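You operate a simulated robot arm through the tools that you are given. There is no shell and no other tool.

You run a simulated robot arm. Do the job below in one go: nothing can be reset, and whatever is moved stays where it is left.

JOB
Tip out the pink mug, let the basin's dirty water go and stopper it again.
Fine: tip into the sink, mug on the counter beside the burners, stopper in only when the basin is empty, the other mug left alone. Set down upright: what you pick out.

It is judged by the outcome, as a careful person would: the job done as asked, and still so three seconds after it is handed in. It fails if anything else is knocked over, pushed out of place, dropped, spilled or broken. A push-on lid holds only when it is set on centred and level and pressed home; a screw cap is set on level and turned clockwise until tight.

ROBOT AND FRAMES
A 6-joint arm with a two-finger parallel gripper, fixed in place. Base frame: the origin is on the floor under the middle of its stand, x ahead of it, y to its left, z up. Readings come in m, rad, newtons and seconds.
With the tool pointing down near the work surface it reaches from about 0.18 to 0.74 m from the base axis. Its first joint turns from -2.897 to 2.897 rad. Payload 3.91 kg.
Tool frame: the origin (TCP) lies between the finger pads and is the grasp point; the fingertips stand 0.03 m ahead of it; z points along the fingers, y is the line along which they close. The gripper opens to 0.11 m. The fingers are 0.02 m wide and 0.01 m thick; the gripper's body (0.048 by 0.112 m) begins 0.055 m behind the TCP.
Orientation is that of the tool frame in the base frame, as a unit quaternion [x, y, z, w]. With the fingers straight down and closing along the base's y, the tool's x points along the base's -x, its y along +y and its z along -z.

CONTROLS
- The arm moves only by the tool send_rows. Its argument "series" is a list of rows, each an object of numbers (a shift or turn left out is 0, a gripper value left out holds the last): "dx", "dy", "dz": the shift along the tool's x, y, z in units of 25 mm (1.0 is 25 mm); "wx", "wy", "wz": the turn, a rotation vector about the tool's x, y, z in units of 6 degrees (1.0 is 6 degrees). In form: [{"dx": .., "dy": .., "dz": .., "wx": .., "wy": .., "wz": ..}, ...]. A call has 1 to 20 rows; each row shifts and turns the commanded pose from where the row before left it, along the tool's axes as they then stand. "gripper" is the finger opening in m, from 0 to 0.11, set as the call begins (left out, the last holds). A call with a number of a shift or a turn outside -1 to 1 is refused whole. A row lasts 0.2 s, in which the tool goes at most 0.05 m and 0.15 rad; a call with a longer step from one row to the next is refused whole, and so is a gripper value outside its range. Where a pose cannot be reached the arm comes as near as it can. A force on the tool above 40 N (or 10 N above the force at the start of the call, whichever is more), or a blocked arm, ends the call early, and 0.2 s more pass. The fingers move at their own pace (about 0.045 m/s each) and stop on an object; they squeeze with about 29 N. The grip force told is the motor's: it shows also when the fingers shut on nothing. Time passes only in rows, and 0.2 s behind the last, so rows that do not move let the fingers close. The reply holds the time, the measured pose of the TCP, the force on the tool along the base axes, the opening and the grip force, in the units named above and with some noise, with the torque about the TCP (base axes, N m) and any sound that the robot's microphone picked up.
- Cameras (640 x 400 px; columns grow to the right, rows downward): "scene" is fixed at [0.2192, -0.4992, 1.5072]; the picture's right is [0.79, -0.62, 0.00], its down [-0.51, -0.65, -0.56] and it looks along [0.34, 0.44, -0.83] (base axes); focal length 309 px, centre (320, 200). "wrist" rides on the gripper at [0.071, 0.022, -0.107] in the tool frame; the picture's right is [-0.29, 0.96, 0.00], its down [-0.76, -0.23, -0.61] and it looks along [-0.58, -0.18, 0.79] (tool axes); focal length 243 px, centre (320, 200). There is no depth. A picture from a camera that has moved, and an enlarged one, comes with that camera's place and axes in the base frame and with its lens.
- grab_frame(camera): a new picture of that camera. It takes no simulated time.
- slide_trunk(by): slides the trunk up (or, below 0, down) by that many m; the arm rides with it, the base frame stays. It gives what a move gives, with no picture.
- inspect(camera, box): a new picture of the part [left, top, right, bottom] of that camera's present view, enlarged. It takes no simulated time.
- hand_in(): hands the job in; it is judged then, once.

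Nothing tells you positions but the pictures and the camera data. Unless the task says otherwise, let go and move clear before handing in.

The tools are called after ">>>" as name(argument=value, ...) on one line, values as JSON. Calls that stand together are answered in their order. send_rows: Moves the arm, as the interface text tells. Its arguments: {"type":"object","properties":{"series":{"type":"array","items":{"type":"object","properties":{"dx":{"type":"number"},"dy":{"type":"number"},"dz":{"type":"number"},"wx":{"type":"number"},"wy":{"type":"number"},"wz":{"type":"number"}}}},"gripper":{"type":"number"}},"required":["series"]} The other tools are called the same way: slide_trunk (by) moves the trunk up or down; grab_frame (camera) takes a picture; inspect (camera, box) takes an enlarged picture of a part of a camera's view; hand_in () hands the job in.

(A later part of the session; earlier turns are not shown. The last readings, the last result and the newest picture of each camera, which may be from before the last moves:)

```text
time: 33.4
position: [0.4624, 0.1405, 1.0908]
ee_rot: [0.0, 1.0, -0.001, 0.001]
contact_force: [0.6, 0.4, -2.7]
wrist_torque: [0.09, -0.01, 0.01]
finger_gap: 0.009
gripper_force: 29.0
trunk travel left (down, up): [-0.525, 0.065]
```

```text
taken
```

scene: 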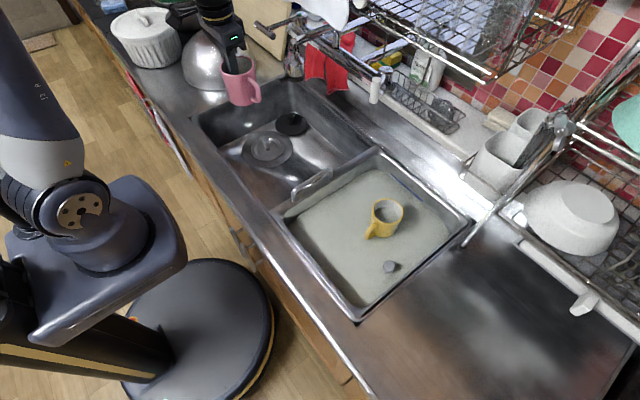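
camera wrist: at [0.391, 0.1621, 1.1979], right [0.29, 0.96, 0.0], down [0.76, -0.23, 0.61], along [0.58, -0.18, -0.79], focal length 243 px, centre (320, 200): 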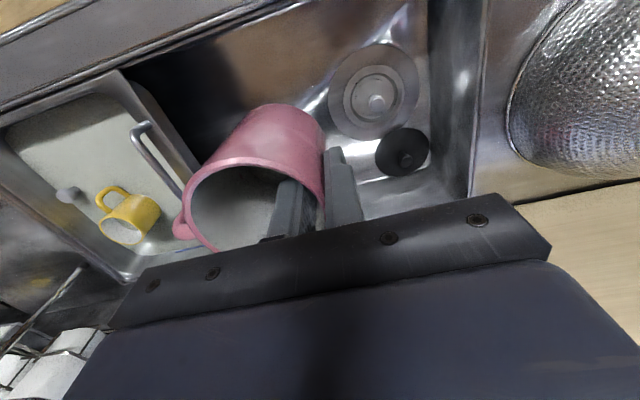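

>>> inspect(camera="wrist", box=[160, 90, 360, 260])

>>> inspect(camera="scene", box=[190, 40, 310, 130])

```text
2.35 times, centred on (260, 175) of wrist
camera zoom: at [0.391, 0.1621, 1.1979], right [0.29, 0.96, 0.0], down [0.76, -0.23, 0.61], along [0.58, -0.18, -0.79], focal length 571 px, centre (461, 259)
```

zoom: 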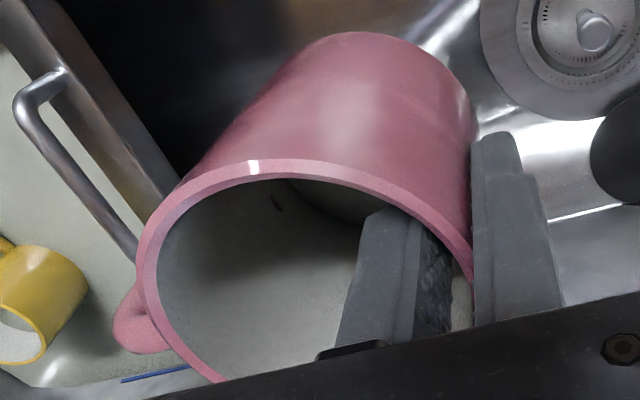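

```text
4.44 times, centred on (250, 85) of scene
camera zoom: at [0.2192, -0.4992, 1.5072], right [0.79, -0.62, 0.0], down [-0.51, -0.65, -0.56], along [0.34, 0.44, -0.83], focal length 1373 px, centre (631, 711)
```

zoom: 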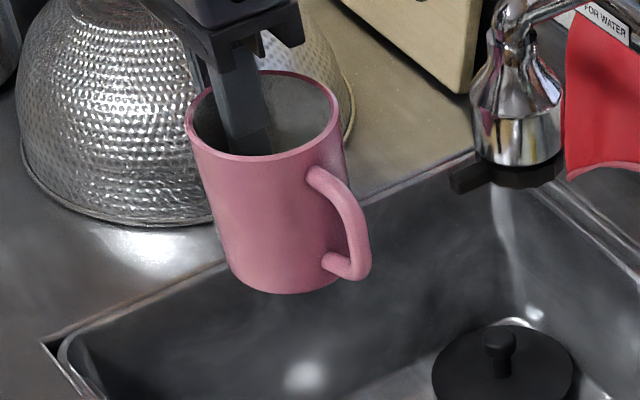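

The mug is now empty and upright in the grip. I carry it high across the basin to the bare counter between the basin and the burners.

>>> send_rows(series=[{"dy": -0.4, "dx": 0.04}, {"dy": -0.8, "dx": 0.08}, {"dy": -1, "dx": 0.086}, {"dy": -1, "dx": 0.086}, {"dy": -1, "dx": 0.086}, {"dy": -1, "dx": 0.086}, {"dy": -1, "dx": 0.086}, {"dy": -1, "dx": 0.086}, {"dy": -1, "dx": 0.086}, {"dy": -1, "dx": 0.086}, {"dy": -1, "dx": 0.086}, {"dy": -1, "dx": 0.086}, {"dy": -1, "dx": 0.086}, {"dy": -1, "dx": 0.086}, {"dy": -1, "dx": 0.086}, {"dy": -0.8, "dx": 0.08}, {"dy": -0.4, "dx": 0.04}])

>>> grab_frame(camera="scene")

```text
time: 37.0
position: [0.4285, -0.2451, 1.0906]
ee_rot: [0.0, 1.0, 0.0, 0.0]
contact_force: [-0.5, -0.5, -1.6]
wrist_torque: [0.08, 0.01, 0.02]
finger_gap: 0.0092
gripper_force: 29.0
trunk travel left (down, up): [-0.525, 0.065]
```

```text
taken
```

scene: 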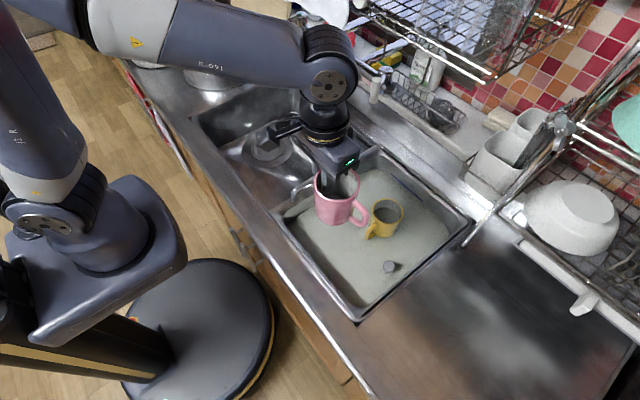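

The mug is travelling level above the basin. I continue to the counter area.

>>> send_rows(series=[{"dy": -0.4, "dx": 0.04}, {"dy": -0.8, "dx": 0.08}, {"dy": -1, "dx": 0.085}, {"dy": -1, "dx": 0.085}, {"dy": -1, "dx": 0.085}, {"dy": -1, "dx": 0.085}, {"dy": -1, "dx": 0.085}, {"dy": -1, "dx": 0.085}, {"dy": -1, "dx": 0.085}, {"dy": -1, "dx": 0.085}, {"dy": -1, "dx": 0.085}, {"dy": -1, "dx": 0.085}, {"dy": -1, "dx": 0.085}, {"dy": -0.8, "dx": 0.04}, {"dy": -0.5, "dx": 0.04}])

>>> grab_frame(camera="scene")

>>> grab_frame(camera="wrist")

```text
time: 40.2
position: [0.3953, -0.5757, 1.09]
ee_rot: [0.0, 1.0, -0.001, 0.001]
contact_force: [-0.6, 0.0, -1.8]
wrist_torque: [0.08, -0.01, 0.01]
finger_gap: 0.0093
gripper_force: 29.0
out of reach, approached as far as the arm can: row 15
trunk travel left (down, up): [-0.525, 0.065]
```

```text
taken
```

scene: 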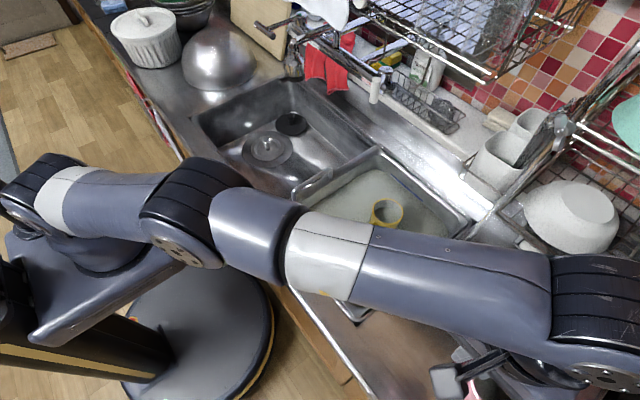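

```text
taken
camera wrist: at [0.3245, -0.5553, 1.1968], right [0.29, 0.96, 0.0], down [0.76, -0.23, 0.61], along [0.58, -0.18, -0.79], focal length 243 px, centre (320, 200)
```

wrist: 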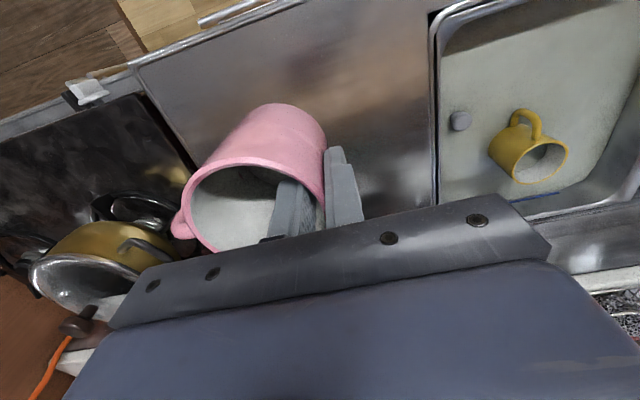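

At this height the arm is at the end of its reach, but the mug is over the counter beside the hob, with the pot and burners well to the side. I pull in 1 cm and lower toward the counter.

>>> send_rows(series=[{"dy": 0.3, "dx": 0.2, "dz": 0.2}, {"dz": 0.6}, {"dz": 0.7}, {"dz": 0.7}, {"dz": 0.7}, {"dz": 0.6}, {"dz": 0.4}, {"dz": 0.2}])

>>> grab_frame(camera="wrist")

>>> grab_frame(camera="scene")

```text
time: 42.0
position: [0.3917, -0.5697, 0.9853]
ee_rot: [0.0, 1.0, 0.0, 0.0]
contact_force: [-0.2, -0.5, -1.7]
wrist_torque: [0.07, 0.01, 0.01]
finger_gap: 0.009
gripper_force: 29.1
trunk travel left (down, up): [-0.525, 0.065]
```

```text
taken
camera wrist: at [0.3207, -0.5494, 1.0936], right [0.29, 0.96, 0.0], down [0.76, -0.23, 0.61], along [0.58, -0.18, -0.79], focal length 243 px, centre (320, 200)
```

wrist: 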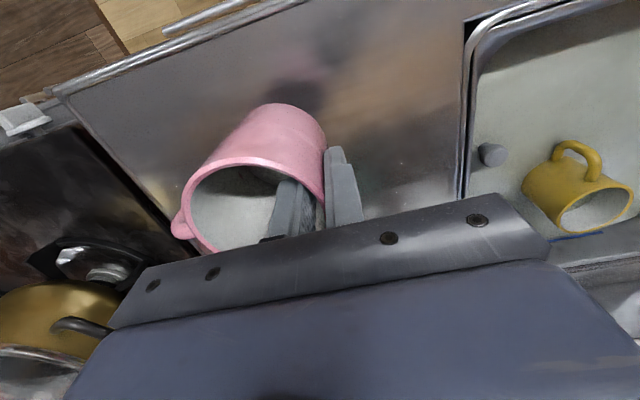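

```text
taken
```

scene: 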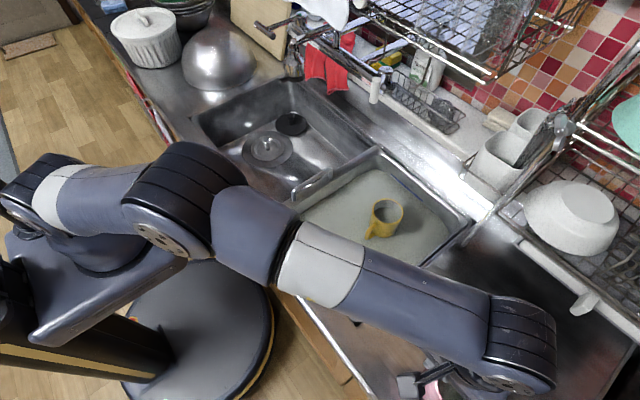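

>>> send_rows(series=[{"dz": 0.2}, {"dz": 0.2}, {"dz": 0.2}, {"dz": 0.2}, {"dz": 0.12}, {"dz": 0.12}])

>>> grab_frame(camera="wrist")

```text
time: 43.4
position: [0.3922, -0.57, 0.9617]
ee_rot: [0.0, 1.0, 0.0, 0.0]
contact_force: [-0.9, -0.3, -2.4]
wrist_torque: [0.1, 0.03, 0.01]
finger_gap: 0.0091
gripper_force: 29.1
trunk travel left (down, up): [-0.525, 0.065]
```

```text
taken
camera wrist: at [0.3209, -0.5487, 1.0678], right [0.29, 0.96, 0.0], down [0.76, -0.23, 0.61], along [0.58, -0.18, -0.79], focal length 243 px, centre (320, 200)
```

wrist: 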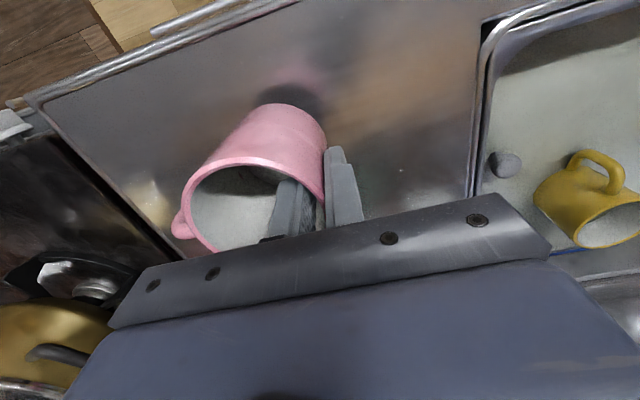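

>>> send_rows(series=[{"dz": 0.1}, {"dz": 0.1}, {"dz": 0.1}, {"dz": 0.1}])

>>> grab_frame(camera="wrist")

```text
time: 44.4
position: [0.3938, -0.5685, 0.9517]
ee_rot: [0.0, 1.0, 0.001, 0.0]
contact_force: [-0.4, 0.2, -2.8]
wrist_torque: [0.07, 0.01, 0.04]
finger_gap: 0.0093
gripper_force: 28.7
trunk travel left (down, up): [-0.525, 0.065]
```

```text
taken
camera wrist: at [0.3215, -0.5486, 1.0576], right [0.29, 0.96, 0.0], down [0.76, -0.23, 0.61], along [0.58, -0.18, -0.79], focal length 243 px, centre (320, 200)
```

wrist: 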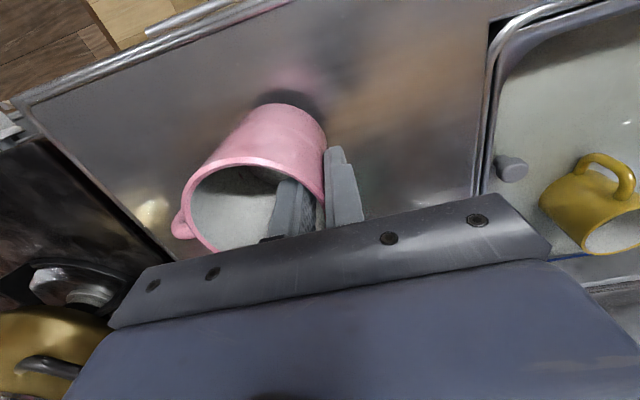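

>>> send_rows(series=[{"dz": 0.1}, {"dz": 0.1}])

>>> send_rows(series=[{"dz": 0.1}, {"dz": 0.06}])

>>> grab_frame(camera="wrist")

```text
time: 45.0
position: [0.3923, -0.5689, 0.9457]
ee_rot: [-0.001, 1.0, -0.001, 0.0]
contact_force: [-0.5, 0.2, -2.2]
wrist_torque: [0.07, 0.05, -0.01]
finger_gap: 0.0092
gripper_force: 29.1
trunk travel left (down, up): [-0.525, 0.065]
```

```text
time: 45.6
position: [0.3924, -0.5694, 0.9418]
ee_rot: [0.0, 1.0, 0.0, 0.0]
contact_force: [-0.3, -0.8, -2.7]
wrist_torque: [0.09, -0.04, -0.04]
finger_gap: 0.0093
gripper_force: 28.5
trunk travel left (down, up): [-0.525, 0.065]
```

```text
taken
camera wrist: at [0.3211, -0.5489, 1.0493], right [0.29, 0.96, 0.0], down [0.76, -0.23, 0.61], along [0.58, -0.18, -0.79], focal length 243 px, centre (320, 200)
```

wrist: 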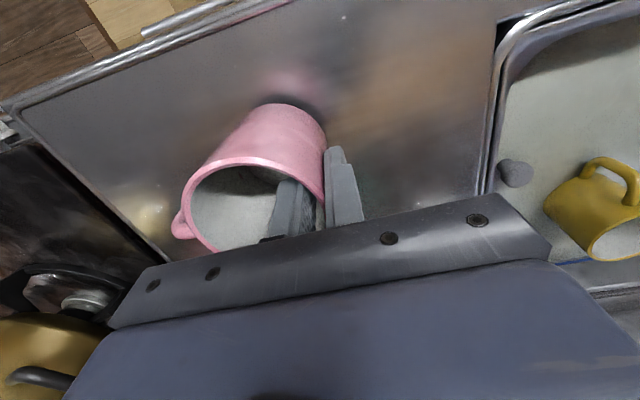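

>>> send_rows(series=[{"dz": 0.08}, {"dz": 0.08}])

>>> send_rows(series=[{"dz": 0.08}, {"dz": 0.08}])

>>> inspect(camera="wrist", box=[160, 60, 400, 220])

```text
time: 46.2
position: [0.3921, -0.5696, 0.9382]
ee_rot: [0.0, 1.0, 0.0, 0.0]
contact_force: [-0.1, -0.5, -2.2]
wrist_torque: [0.08, 0.02, -0.03]
finger_gap: 0.0091
gripper_force: 29.1
trunk travel left (down, up): [-0.525, 0.065]
```

```text
time: 46.8
position: [0.3926, -0.5693, 0.9344]
ee_rot: [0.0, 1.0, 0.0, 0.001]
contact_force: [-0.4, -1.1, -2.5]
wrist_torque: [0.08, 0.0, -0.02]
finger_gap: 0.0092
gripper_force: 29.4
trunk travel left (down, up): [-0.525, 0.065]
```

```text
2.50 times, centred on (280, 140) of wrist
camera zoom: at [0.3209, -0.5489, 1.0409], right [0.29, 0.96, 0.0], down [0.76, -0.23, 0.61], along [0.58, -0.18, -0.79], focal length 606 px, centre (420, 350)
```

zoom: 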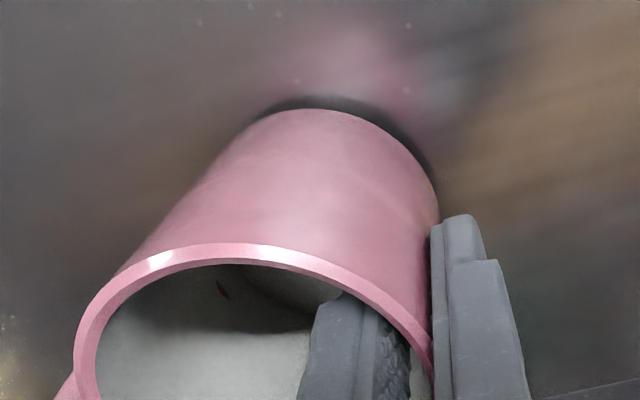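

The mug base is only a few millimetres above the counter now; I keep lowering in small steps.

>>> send_rows(series=[{"dz": 0.06}, {"dz": 0.06}])

>>> send_rows(series=[{"dz": 0.06}, {"dz": 0.04}])

>>> inspect(camera="wrist", box=[160, 60, 400, 220])

```text
time: 47.4
position: [0.3926, -0.5705, 0.9294]
ee_rot: [-0.001, 1.0, -0.001, 0.0]
contact_force: [1.3, 0.3, -3.0]
wrist_torque: [0.09, -0.01, -0.03]
finger_gap: 0.0091
gripper_force: 28.8
trunk travel left (down, up): [-0.525, 0.065]
```

```text
time: 48.0
position: [0.392, -0.5685, 0.9306]
ee_rot: [0.0, 1.0, -0.002, 0.001]
contact_force: [-0.1, 2.0, 4.0]
wrist_torque: [-0.21, -0.04, 0.06]
finger_gap: 0.0092
gripper_force: 29.5
trunk travel left (down, up): [-0.525, 0.065]
```

```text
2.50 times, centred on (280, 140) of wrist
camera zoom: at [0.3207, -0.5485, 1.037], right [0.29, 0.96, 0.0], down [0.76, -0.23, 0.61], along [0.58, -0.18, -0.79], focal length 606 px, centre (420, 350)
```

zoom: 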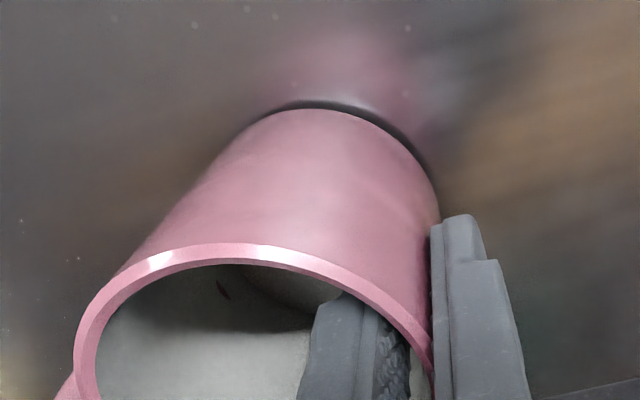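

The base has touched down (force now upward 4 N). I open the fingers to release the mug.

>>> send_rows(series=[{"dz": 0.02}])

>>> send_rows(series=[{}, {}, {}, {}], gripper=0.046)

>>> grab_frame(camera="wrist")

```text
time: 48.4
position: [0.3926, -0.5694, 0.9297]
ee_rot: [0.0, 1.0, -0.001, 0.001]
contact_force: [-0.5, 2.3, 8.6]
wrist_torque: [-0.51, -0.03, -0.05]
finger_gap: 0.0091
gripper_force: 28.6
trunk travel left (down, up): [-0.525, 0.065]
```

```text
time: 49.4
position: [0.3919, -0.5697, 0.9286]
ee_rot: [0.0, 1.0, 0.0, 0.0]
contact_force: [-0.7, 0.5, -0.5]
wrist_torque: [-0.01, 0.05, 0.03]
finger_gap: 0.0461
gripper_force: 0.1
trunk travel left (down, up): [-0.525, 0.065]
```

```text
taken
camera wrist: at [0.321, -0.5487, 1.0355], right [0.29, 0.96, 0.0], down [0.76, -0.23, 0.61], along [0.58, -0.18, -0.79], focal length 243 px, centre (320, 200)
```

wrist: 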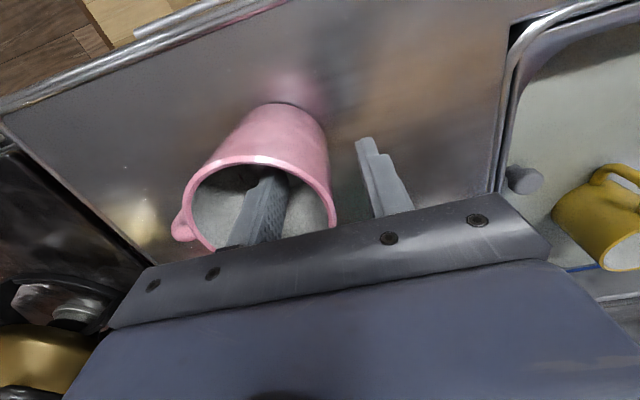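

The mug stands free. I raise the gripper straight up out of it.

>>> send_rows(series=[{"dz": -0.3}, {"dz": -0.6}, {"dz": -0.8}, {"dz": -0.8}, {"dz": -0.8}, {"dz": -0.8}, {"dz": -0.5}])

>>> grab_frame(camera="wrist")

>>> grab_frame(camera="scene")

```text
time: 51.0
position: [0.393, -0.5701, 1.0431]
ee_rot: [-0.001, 1.0, 0.0, 0.0]
contact_force: [0.2, -0.6, -0.5]
wrist_torque: [-0.02, -0.01, 0.0]
finger_gap: 0.0458
gripper_force: 0.1
trunk travel left (down, up): [-0.525, 0.065]
```

```text
taken
camera wrist: at [0.3216, -0.5495, 1.1503], right [0.29, 0.96, 0.0], down [0.76, -0.23, 0.61], along [0.58, -0.18, -0.79], focal length 243 px, centre (320, 200)
```

wrist: 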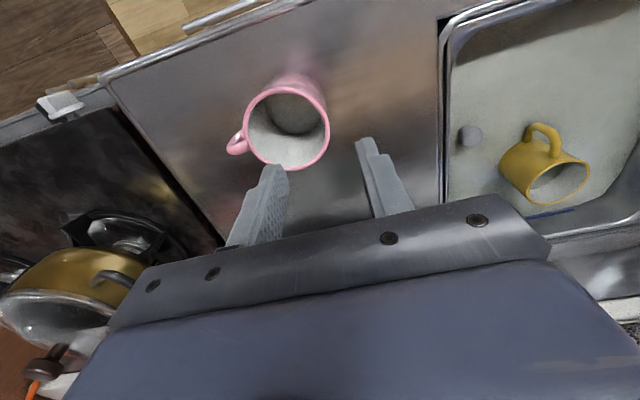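

```text
taken
```

scene: 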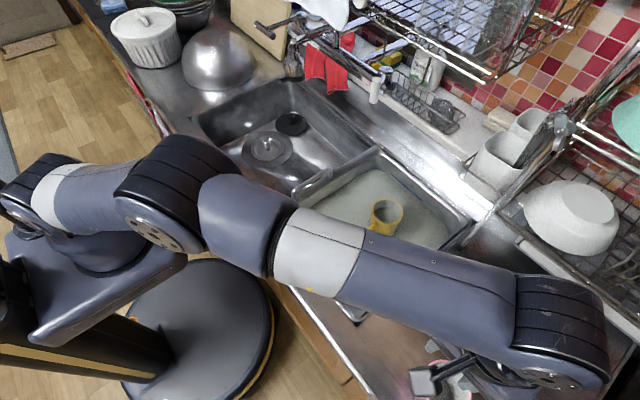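

The pink mug stands upright on the counter next to the hob. Next is the stopper, so I zoom in to refine its position.

>>> inspect(camera="wrist", box=[430, 80, 610, 220])

>>> inspect(camera="wrist", box=[200, 50, 380, 190])

```text
2.86 times, centred on (520, 150) of wrist
camera zoom: at [0.3216, -0.5495, 1.1503], right [0.29, 0.96, 0.0], down [0.76, -0.23, 0.61], along [0.58, -0.18, -0.79], focal length 693 px, centre (-251, 343)
```

zoom: 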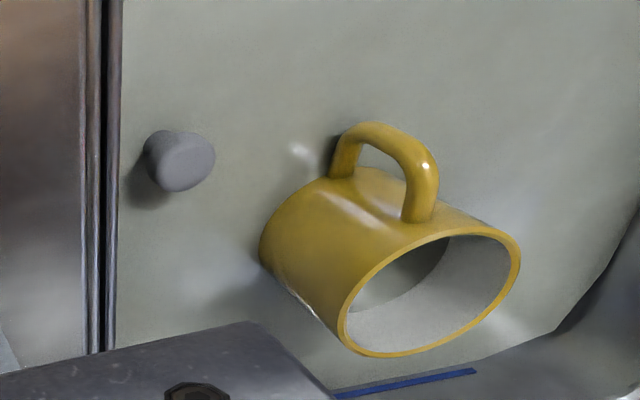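

```text
2.86 times, centred on (290, 120) of wrist
camera zoom: at [0.3216, -0.5495, 1.1503], right [0.29, 0.96, 0.0], down [0.76, -0.23, 0.61], along [0.58, -0.18, -0.79], focal length 693 px, centre (406, 429)
```

zoom: 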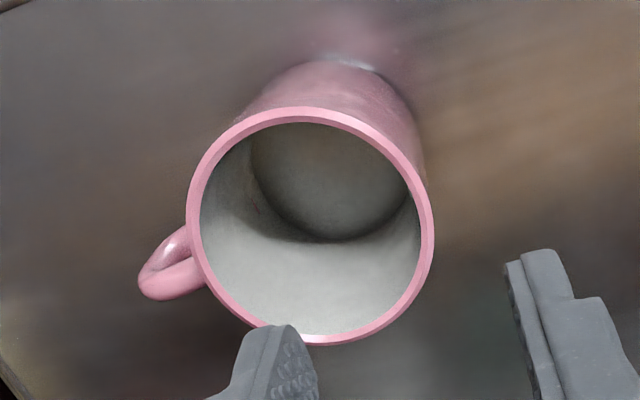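

The stopper knob's top is at about (0.516, -0.381, 0.82), close to the basin's right wall, so I'll close along x. I move above it and turn the gripper.

>>> send_rows(series=[{"dx": -0.3, "dy": 0.4}, {"dx": -0.55, "dy": 0.84}, {"dx": -0.55, "dy": 0.84}, {"dx": -0.55, "dy": 0.84}, {"dx": -0.55, "dy": 0.84}, {"dx": -0.55, "dy": 0.84}, {"dx": -0.55, "dy": 0.84}, {"dx": -0.55, "dy": 0.84}, {"dx": -0.55, "dy": 0.84}, {"dx": -0.22, "dy": 0.44}], gripper=0.05)

>>> send_rows(series=[{"wz": 1}, {"wz": 1}, {"wz": 1}, {"wz": 1}, {"wz": 1}, {"wz": 1}, {"wz": 1}, {"wz": 1}, {"wz": 1}, {"wz": 1}, {"wz": 1}, {"wz": 1}, {"wz": 1}, {"wz": 1}, {"wz": 1}])

>>> grab_frame(camera="wrist")

>>> grab_frame(camera="scene")

```text
time: 53.2
position: [0.5163, -0.3793, 1.0443]
ee_rot: [0.0, 1.0, 0.001, -0.001]
contact_force: [-0.7, 0.3, -0.6]
wrist_torque: [-0.02, 0.0, -0.01]
finger_gap: 0.05
gripper_force: 0.2
trunk travel left (down, up): [-0.525, 0.065]
```

```text
time: 56.4
position: [0.5161, -0.3804, 1.0426]
ee_rot: [0.707, 0.707, 0.0, 0.0]
contact_force: [-0.1, -0.2, 0.8]
wrist_torque: [0.0, 0.04, 0.01]
finger_gap: 0.0498
gripper_force: 0.0
trunk travel left (down, up): [-0.525, 0.065]
```

```text
taken
camera wrist: at [0.5377, -0.3096, 1.1498], right [0.96, -0.29, 0.0], down [-0.23, -0.76, 0.61], along [-0.18, -0.58, -0.79], focal length 243 px, centre (320, 200)
```

wrist: 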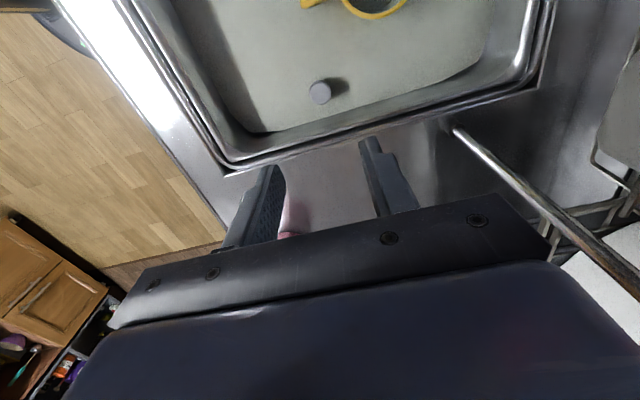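

```text
taken
```

scene: 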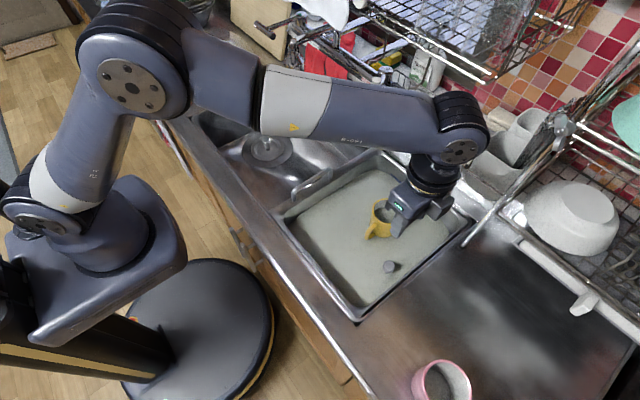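

>>> inspect(camera="wrist", box=[240, 40, 420, 180])

>>> inspect(camera="scene", box=[350, 150, 480, 290])

```text
2.86 times, centred on (330, 110) of wrist
camera zoom: at [0.5377, -0.3096, 1.1498], right [0.96, -0.29, 0.0], down [-0.23, -0.76, 0.61], along [-0.18, -0.58, -0.79], focal length 693 px, centre (291, 457)
```

zoom: 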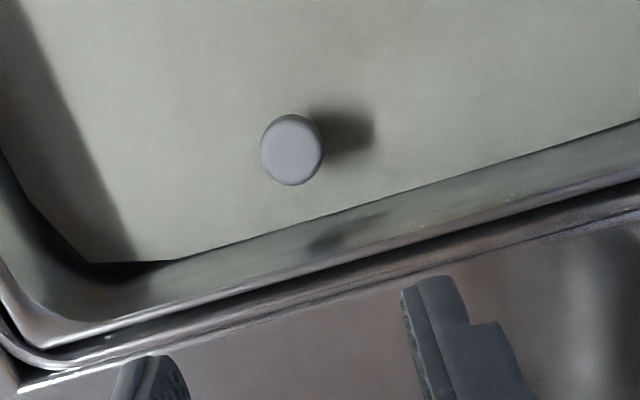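

```text
2.86 times, centred on (415, 220) of scene
camera zoom: at [0.2192, -0.4992, 1.5072], right [0.79, -0.62, 0.0], down [-0.51, -0.65, -0.56], along [0.34, 0.44, -0.83], focal length 882 px, centre (49, 143)
```

zoom: 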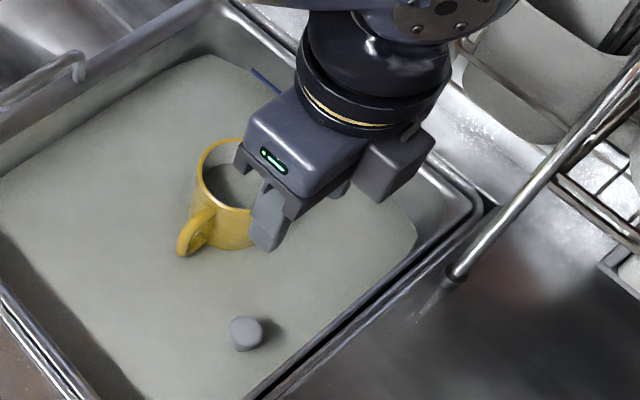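

The knob resolves to about (0.5145, -0.385) with its top near z=0.829. I shift slightly and descend most of the way, then check.

>>> send_rows(series=[{"dx": -0.18, "dy": -0.06, "dz": 0.5}, {"dz": 0.9}, {"dz": 0.9}, {"dz": 0.9}, {"dz": 0.9}, {"dz": 0.9}, {"dz": 0.9}, {"dz": 0.6}, {"dz": 0.3}], gripper=0.05)

>>> grab_frame(camera="wrist")

>>> inspect(camera="scene", box=[340, 170, 470, 300])

```text
time: 58.4
position: [0.5135, -0.385, 0.8726]
ee_rot: [0.708, 0.707, 0.0, 0.0]
contact_force: [0.3, -0.6, 0.7]
wrist_torque: [0.04, 0.0, 0.03]
finger_gap: 0.0502
gripper_force: 0.1
trunk travel left (down, up): [-0.525, 0.065]
```

```text
taken
camera wrist: at [0.5357, -0.3141, 0.9803], right [0.96, -0.29, 0.0], down [-0.23, -0.76, 0.61], along [-0.18, -0.58, -0.79], focal length 243 px, centre (320, 200)
```

wrist: 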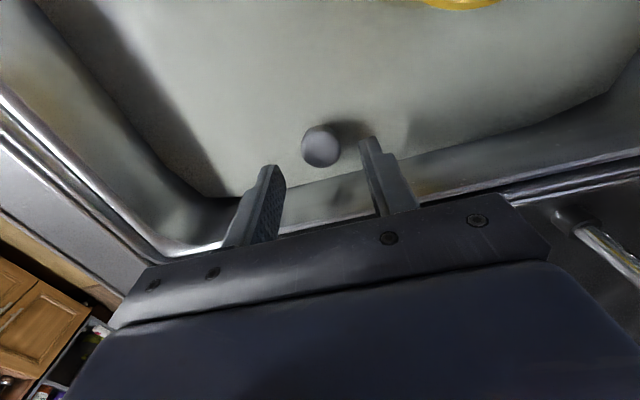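

```text
3.08 times, centred on (405, 235) of scene
camera zoom: at [0.2192, -0.4992, 1.5072], right [0.79, -0.62, 0.0], down [-0.51, -0.65, -0.56], along [0.34, 0.44, -0.83], focal length 950 px, centre (58, 92)
```

zoom: 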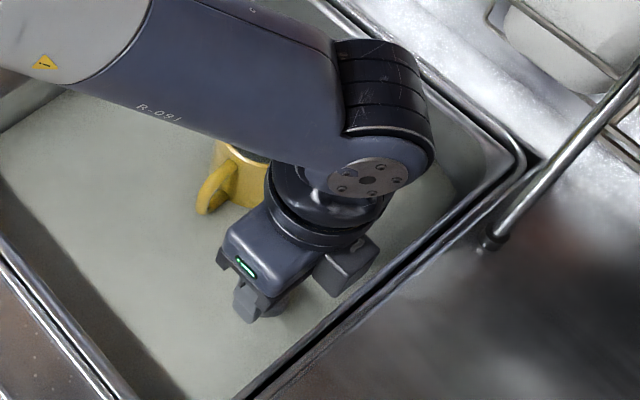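

The knob is centred between the fingers. I descend the rest slowly and close on it.

>>> send_rows(series=[{"dz": 0.3, "dx": 0.06, "dy": 0.04}, {"dz": 0.3}, {"dz": 0.3}, {"dz": 0.3}, {"dz": 0.2}], gripper=0.05)

>>> grab_frame(camera="wrist")

```text
time: 59.6
position: [0.5155, -0.3841, 0.8386]
ee_rot: [0.707, 0.707, 0.0, 0.0]
contact_force: [0.3, -0.7, -0.6]
wrist_torque: [0.0, 0.01, 0.0]
finger_gap: 0.0498
gripper_force: 0.0
trunk travel left (down, up): [-0.525, 0.065]
```

```text
taken
camera wrist: at [0.5366, -0.3131, 0.9454], right [0.96, -0.29, 0.0], down [-0.23, -0.76, 0.61], along [-0.18, -0.58, -0.79], focal length 243 px, centre (320, 200)
```

wrist: 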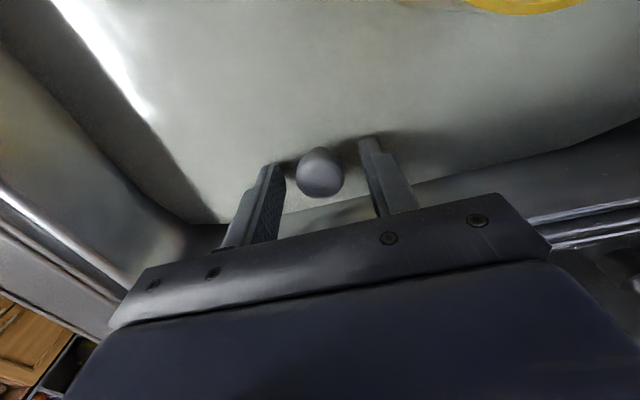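

>>> send_rows(series=[{"dz": 0.1}, {"dz": 0.1}], gripper=0.05)

>>> inspect(camera="wrist", box=[230, 110, 430, 250])

```text
time: 60.2
position: [0.516, -0.3833, 0.8335]
ee_rot: [0.708, 0.707, 0.0, 0.0]
contact_force: [0.0, -0.1, -0.2]
wrist_torque: [0.0, 0.01, -0.02]
finger_gap: 0.05
gripper_force: 0.0
trunk travel left (down, up): [-0.525, 0.065]
```

```text
2.86 times, centred on (330, 180) of wrist
camera zoom: at [0.5369, -0.3127, 0.9404], right [0.96, -0.29, 0.0], down [-0.23, -0.76, 0.61], along [-0.18, -0.58, -0.79], focal length 693 px, centre (291, 257)
```

zoom: 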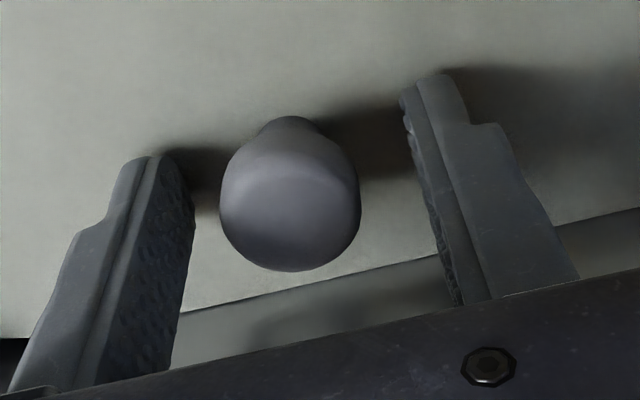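

The fingers straddle the knob, tips level with its stem. I close on it.

>>> send_rows(series=[{}, {}, {}, {}], gripper=0.0)

>>> inspect(camera="wrist", box=[230, 110, 430, 250])

```text
time: 61.2
position: [0.5159, -0.3827, 0.8322]
ee_rot: [0.707, 0.707, 0.0, 0.0]
contact_force: [-1.8, 0.8, 0.4]
wrist_torque: [-0.02, 0.07, -0.02]
finger_gap: 0.0256
gripper_force: 28.9
trunk travel left (down, up): [-0.525, 0.065]
```

```text
2.86 times, centred on (330, 180) of wrist
camera zoom: at [0.5366, -0.3128, 0.9403], right [0.96, -0.29, 0.0], down [-0.23, -0.76, 0.61], along [-0.18, -0.58, -0.79], focal length 693 px, centre (291, 257)
```

zoom: 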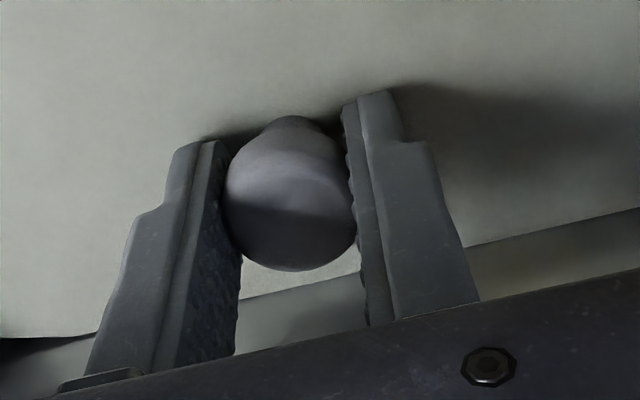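

The knob is gripped (gap 25.6 mm). I pull it straight up gently.

>>> send_rows(series=[{"dz": -0.15}, {"dz": -0.15}, {"dz": -0.2}, {"dz": -0.2}, {"dz": -0.2}])

>>> grab_frame(camera="wrist")

>>> inspect(camera="scene", box=[340, 170, 470, 300])

```text
time: 62.4
position: [0.5145, -0.3835, 0.855]
ee_rot: [0.707, 0.707, 0.0, 0.0]
contact_force: [-0.2, -0.2, -0.5]
wrist_torque: [-0.01, 0.02, -0.03]
finger_gap: 0.0258
gripper_force: 29.5
trunk travel left (down, up): [-0.525, 0.065]
```

```text
taken
camera wrist: at [0.5364, -0.3127, 0.9621], right [0.96, -0.29, 0.0], down [-0.23, -0.76, 0.61], along [-0.18, -0.58, -0.79], focal length 243 px, centre (320, 200)
```

wrist: 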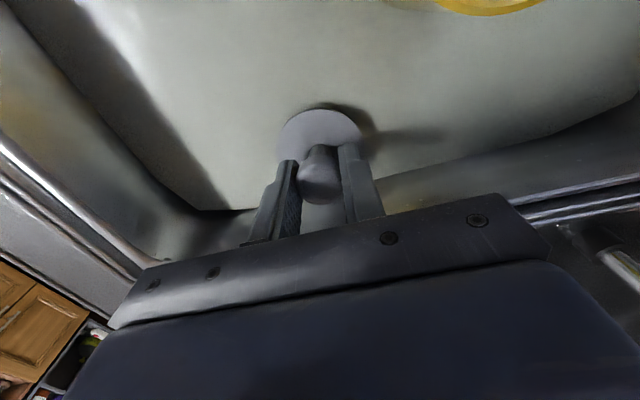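

```text
3.08 times, centred on (405, 235) of scene
camera zoom: at [0.2192, -0.4992, 1.5072], right [0.79, -0.62, 0.0], down [-0.51, -0.65, -0.56], along [0.34, 0.44, -0.83], focal length 950 px, centre (58, 92)
```

zoom: 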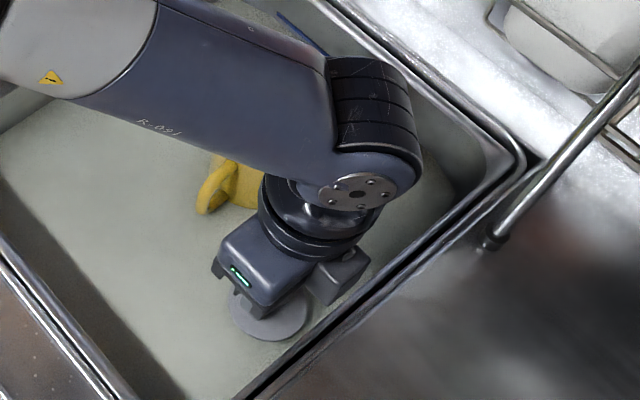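

The stopper (a disc with a knob) is coming out. I lift it well clear and watch the water.

>>> send_rows(series=[{"dz": -0.3}, {"dz": -0.5}, {"dz": -0.6}, {"dz": -0.7}, {"dz": -0.7}, {"dz": -0.6}, {"dz": -0.4}, {"dz": -0.2}])

>>> grab_frame(camera="wrist")

>>> grab_frame(camera="scene")

```text
time: 64.2
position: [0.5152, -0.3837, 0.9551]
ee_rot: [0.707, 0.707, 0.0, -0.001]
contact_force: [-0.3, 0.9, 0.0]
wrist_torque: [0.02, 0.03, -0.03]
finger_gap: 0.0256
gripper_force: 29.1
trunk travel left (down, up): [-0.525, 0.065]
```

```text
taken
camera wrist: at [0.5366, -0.3137, 1.0631], right [0.96, -0.29, 0.0], down [-0.23, -0.76, 0.61], along [-0.18, -0.58, -0.79], focal length 243 px, centre (320, 200)
```

wrist: 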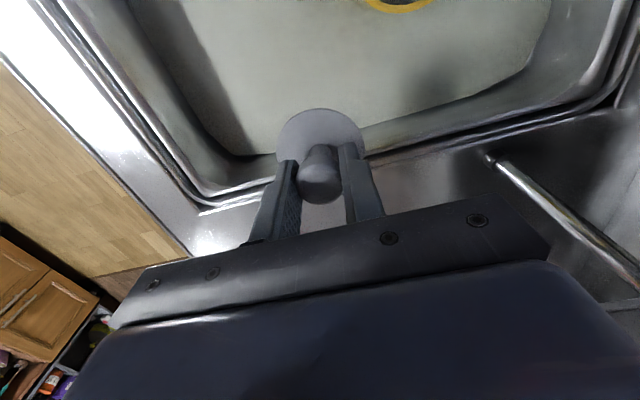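

```text
taken
```

scene: 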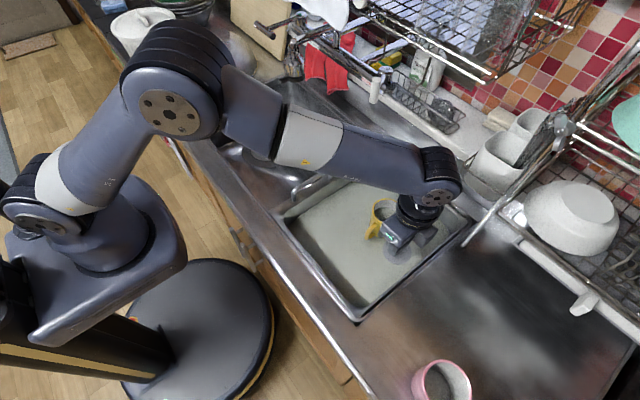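

>>> inspect(camera="scene", box=[340, 200, 450, 310])

>>> inspect(camera="wrist", box=[200, 40, 460, 220])

```text
3.64 times, centred on (395, 255) of scene
camera zoom: at [0.2192, -0.4992, 1.5072], right [0.79, -0.62, 0.0], down [-0.51, -0.65, -0.56], along [0.34, 0.44, -0.83], focal length 1123 px, centre (47, 0)
```

zoom: 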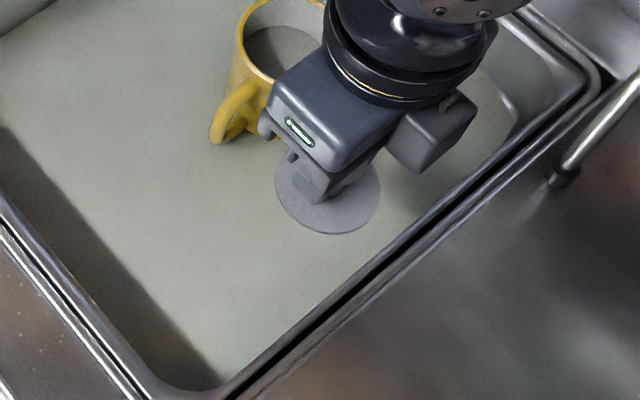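

```text
2.22 times, centred on (330, 130) of wrist
camera zoom: at [0.5366, -0.3137, 1.0631], right [0.96, -0.29, 0.0], down [-0.23, -0.76, 0.61], along [-0.18, -0.58, -0.79], focal length 539 px, centre (298, 356)
```

zoom: 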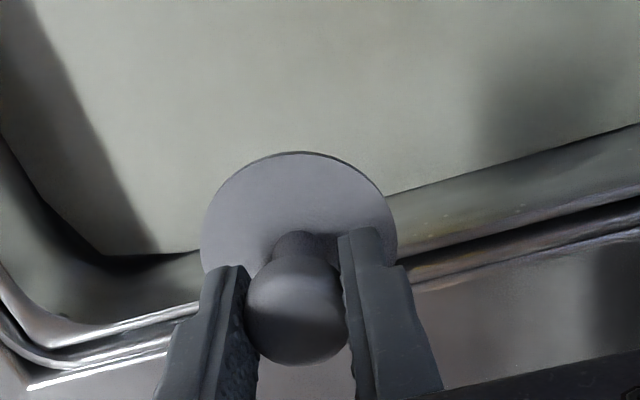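

The stopper is out; the water still covers the floor. I hold it and wait for the basin to drain.

>>> send_rows(series=[{}, {}, {}, {}, {}, {}, {}, {}, {}, {}, {}, {}, {}, {}, {}, {}, {}, {}, {}, {}])

>>> grab_frame(camera="scene")

>>> inspect(camera="scene", box=[280, 150, 480, 330])

```text
time: 68.4
position: [0.5161, -0.3833, 0.9553]
ee_rot: [0.707, 0.707, 0.0, 0.0]
contact_force: [0.0, 0.1, -0.7]
wrist_torque: [-0.01, -0.01, -0.02]
finger_gap: 0.0259
gripper_force: 29.0
trunk travel left (down, up): [-0.525, 0.065]
```

```text
taken
```

scene: 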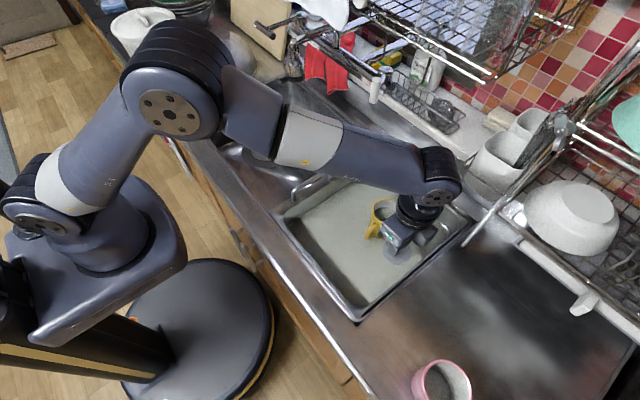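

```text
2.22 times, centred on (380, 240) of scene
camera zoom: at [0.2192, -0.4992, 1.5072], right [0.79, -0.62, 0.0], down [-0.51, -0.65, -0.56], along [0.34, 0.44, -0.83], focal length 686 px, centre (187, 111)
```

zoom: 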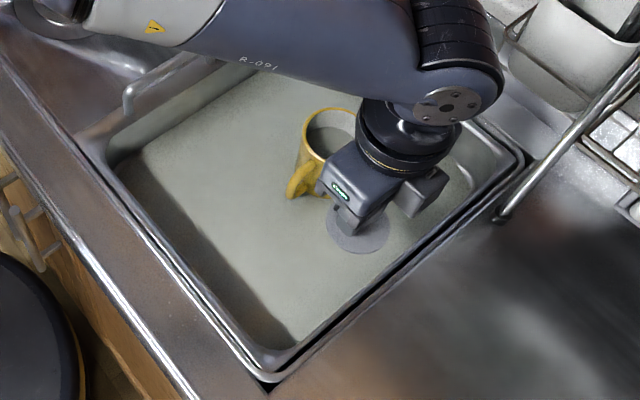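

>>> send_rows(series=[{}, {}, {}, {}, {}, {}, {}, {}, {}, {}, {}, {}, {}, {}, {}, {}, {}, {}, {}, {}])

>>> inspect(camera="wrist", box=[200, 0, 460, 180])

>>> inspect(camera="scene", box=[280, 150, 480, 330])

```text
time: 72.6
position: [0.5145, -0.3833, 0.9547]
ee_rot: [0.708, 0.707, 0.0, 0.0]
contact_force: [-0.3, -0.3, 0.2]
wrist_torque: [-0.03, -0.01, 0.05]
finger_gap: 0.0258
gripper_force: 28.5
trunk travel left (down, up): [-0.525, 0.065]
```

```text
2.22 times, centred on (330, 90) of wrist
camera zoom: at [0.5367, -0.3136, 1.0629], right [0.96, -0.29, 0.0], down [-0.23, -0.76, 0.61], along [-0.18, -0.58, -0.79], focal length 539 px, centre (298, 444)
```

zoom: 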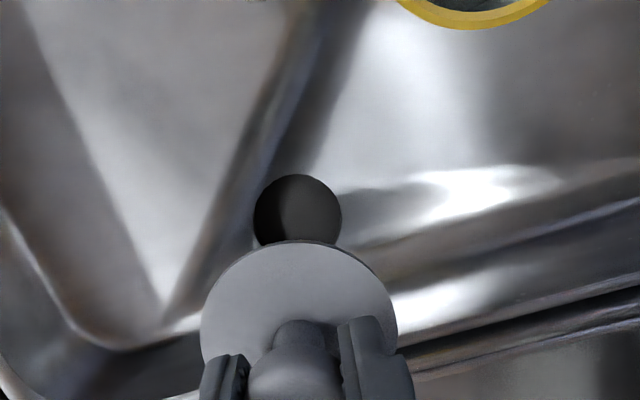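

```text
2.22 times, centred on (380, 240) of scene
camera zoom: at [0.2192, -0.4992, 1.5072], right [0.79, -0.62, 0.0], down [-0.51, -0.65, -0.56], along [0.34, 0.44, -0.83], focal length 686 px, centre (187, 111)
```

zoom: 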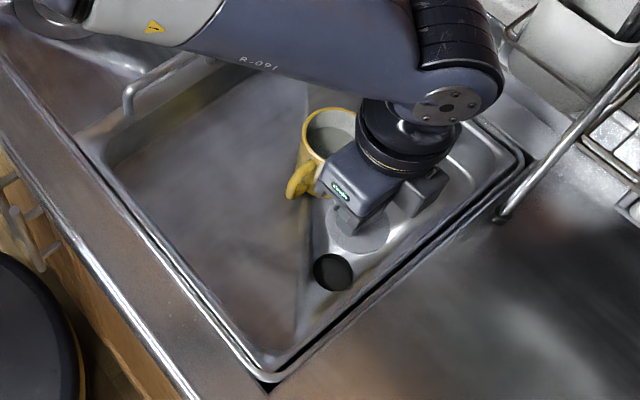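

The basin is drained: bare steel and the open drain hole are visible at (0.515, -0.383), directly below the held stopper. I wait a bit more to be sure nothing is left, then look at the floor again.

>>> send_rows(series=[{}, {}, {}, {}, {}, {}, {}, {}, {}, {}])

>>> inspect(camera="scene", box=[280, 150, 480, 330])

>>> grab_frame(camera="wrist")

```text
time: 74.8
position: [0.5157, -0.3841, 0.9543]
ee_rot: [0.707, 0.707, 0.001, 0.0]
contact_force: [-0.2, 0.3, 0.4]
wrist_torque: [-0.02, -0.01, -0.05]
finger_gap: 0.0255
gripper_force: 29.0
trunk travel left (down, up): [-0.525, 0.065]
```

```text
2.22 times, centred on (380, 240) of scene
camera zoom: at [0.2192, -0.4992, 1.5072], right [0.79, -0.62, 0.0], down [-0.51, -0.65, -0.56], along [0.34, 0.44, -0.83], focal length 686 px, centre (187, 111)
```

zoom: 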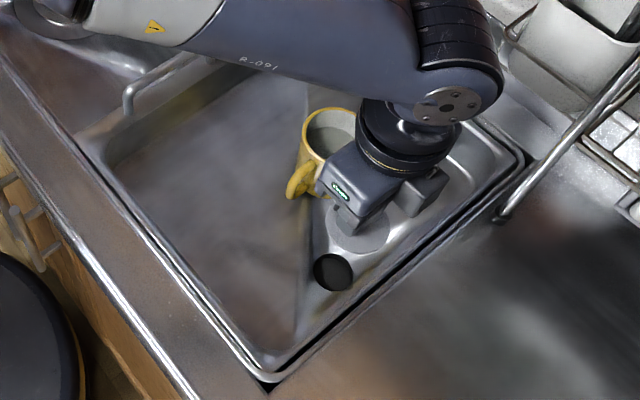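

```text
taken
camera wrist: at [0.5367, -0.3136, 1.0629], right [0.96, -0.29, 0.0], down [-0.23, -0.76, 0.61], along [-0.18, -0.58, -0.79], focal length 243 px, centre (320, 200)
```

wrist: 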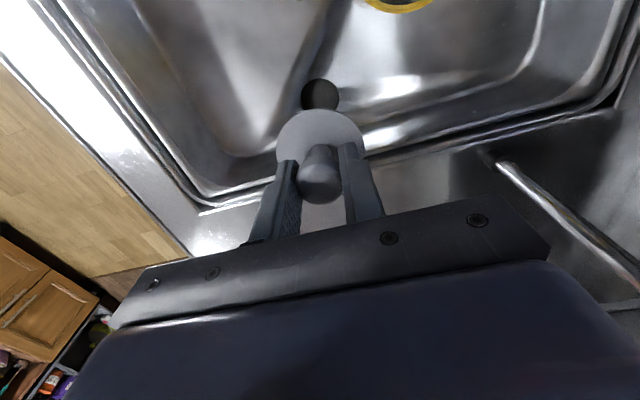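

The basin is empty and unchanged. I lower the stopper straight back down over the hole along the same path.

>>> send_rows(series=[{"dz": 0.3}, {"dz": 0.6}, {"dz": 0.7}, {"dz": 0.7}, {"dz": 0.6}, {"dz": 0.5}, {"dz": 0.4}, {"dz": 0.2}])

>>> inspect(camera="wrist", box=[200, 40, 460, 220])

>>> inspect(camera="scene", box=[340, 200, 450, 310])

```text
time: 76.6
position: [0.5155, -0.3818, 0.8566]
ee_rot: [0.707, 0.707, 0.0, 0.0]
contact_force: [-0.2, -0.5, -0.6]
wrist_torque: [-0.01, -0.02, -0.01]
finger_gap: 0.0258
gripper_force: 29.3
trunk travel left (down, up): [-0.525, 0.065]
```

```text
2.22 times, centred on (330, 130) of wrist
camera zoom: at [0.5373, -0.3124, 0.9626], right [0.96, -0.29, 0.0], down [-0.23, -0.76, 0.61], along [-0.18, -0.58, -0.79], focal length 539 px, centre (298, 356)
```

zoom: 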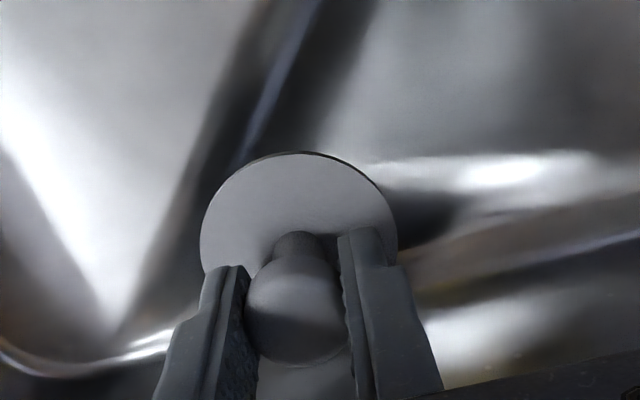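

```text
3.64 times, centred on (395, 255) of scene
camera zoom: at [0.2192, -0.4992, 1.5072], right [0.79, -0.62, 0.0], down [-0.51, -0.65, -0.56], along [0.34, 0.44, -0.83], focal length 1123 px, centre (47, 0)
```

zoom: 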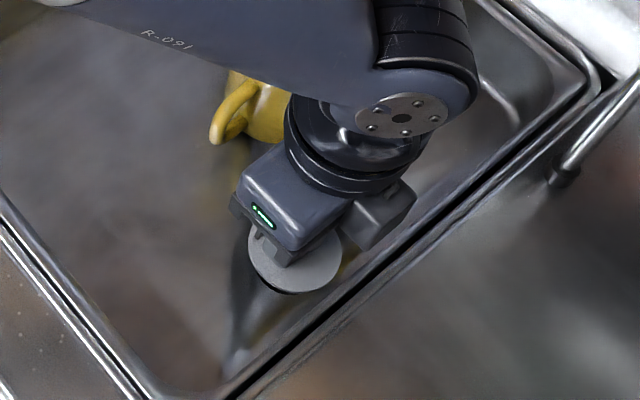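

>>> send_rows(series=[{"dz": 0.15}, {"dz": 0.15}, {"dz": 0.15}, {"dz": 0.15}])

>>> send_rows(series=[{"dz": 0.1}, {"dz": 0.1}])

>>> send_rows(series=[{"dz": 0.08}])

>>> inspect(camera="wrist", box=[200, 40, 460, 220])

```text
time: 77.6
position: [0.5151, -0.3822, 0.8398]
ee_rot: [0.707, 0.707, -0.001, 0.0]
contact_force: [-0.3, 0.2, -0.5]
wrist_torque: [-0.01, -0.03, 0.01]
finger_gap: 0.0258
gripper_force: 28.9
trunk travel left (down, up): [-0.525, 0.065]
```

```text
time: 78.2
position: [0.5155, -0.3828, 0.8358]
ee_rot: [0.707, 0.707, 0.0, 0.001]
contact_force: [-0.1, -0.6, -0.1]
wrist_torque: [-0.03, 0.01, 0.02]
finger_gap: 0.0258
gripper_force: 28.8
trunk travel left (down, up): [-0.525, 0.065]
```

```text
time: 78.6
position: [0.5137, -0.3847, 0.8343]
ee_rot: [0.707, 0.707, 0.001, 0.0]
contact_force: [0.1, 1.2, 4.3]
wrist_torque: [0.06, 0.11, 0.01]
finger_gap: 0.0258
gripper_force: 29.4
trunk travel left (down, up): [-0.525, 0.065]
```

```text
2.22 times, centred on (330, 130) of wrist
camera zoom: at [0.5365, -0.3129, 0.9409], right [0.96, -0.29, 0.0], down [-0.23, -0.76, 0.61], along [-0.18, -0.58, -0.79], focal length 539 px, centre (298, 356)
```

zoom: 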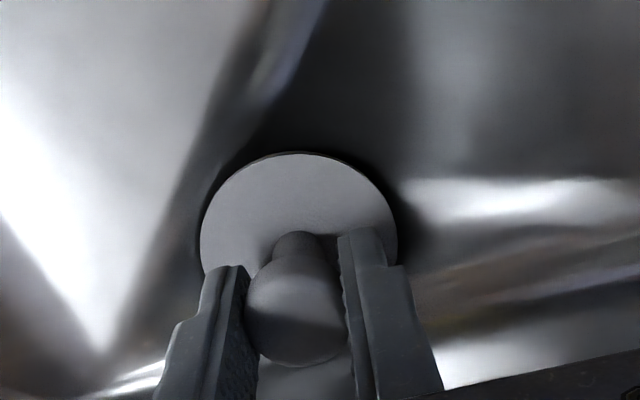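

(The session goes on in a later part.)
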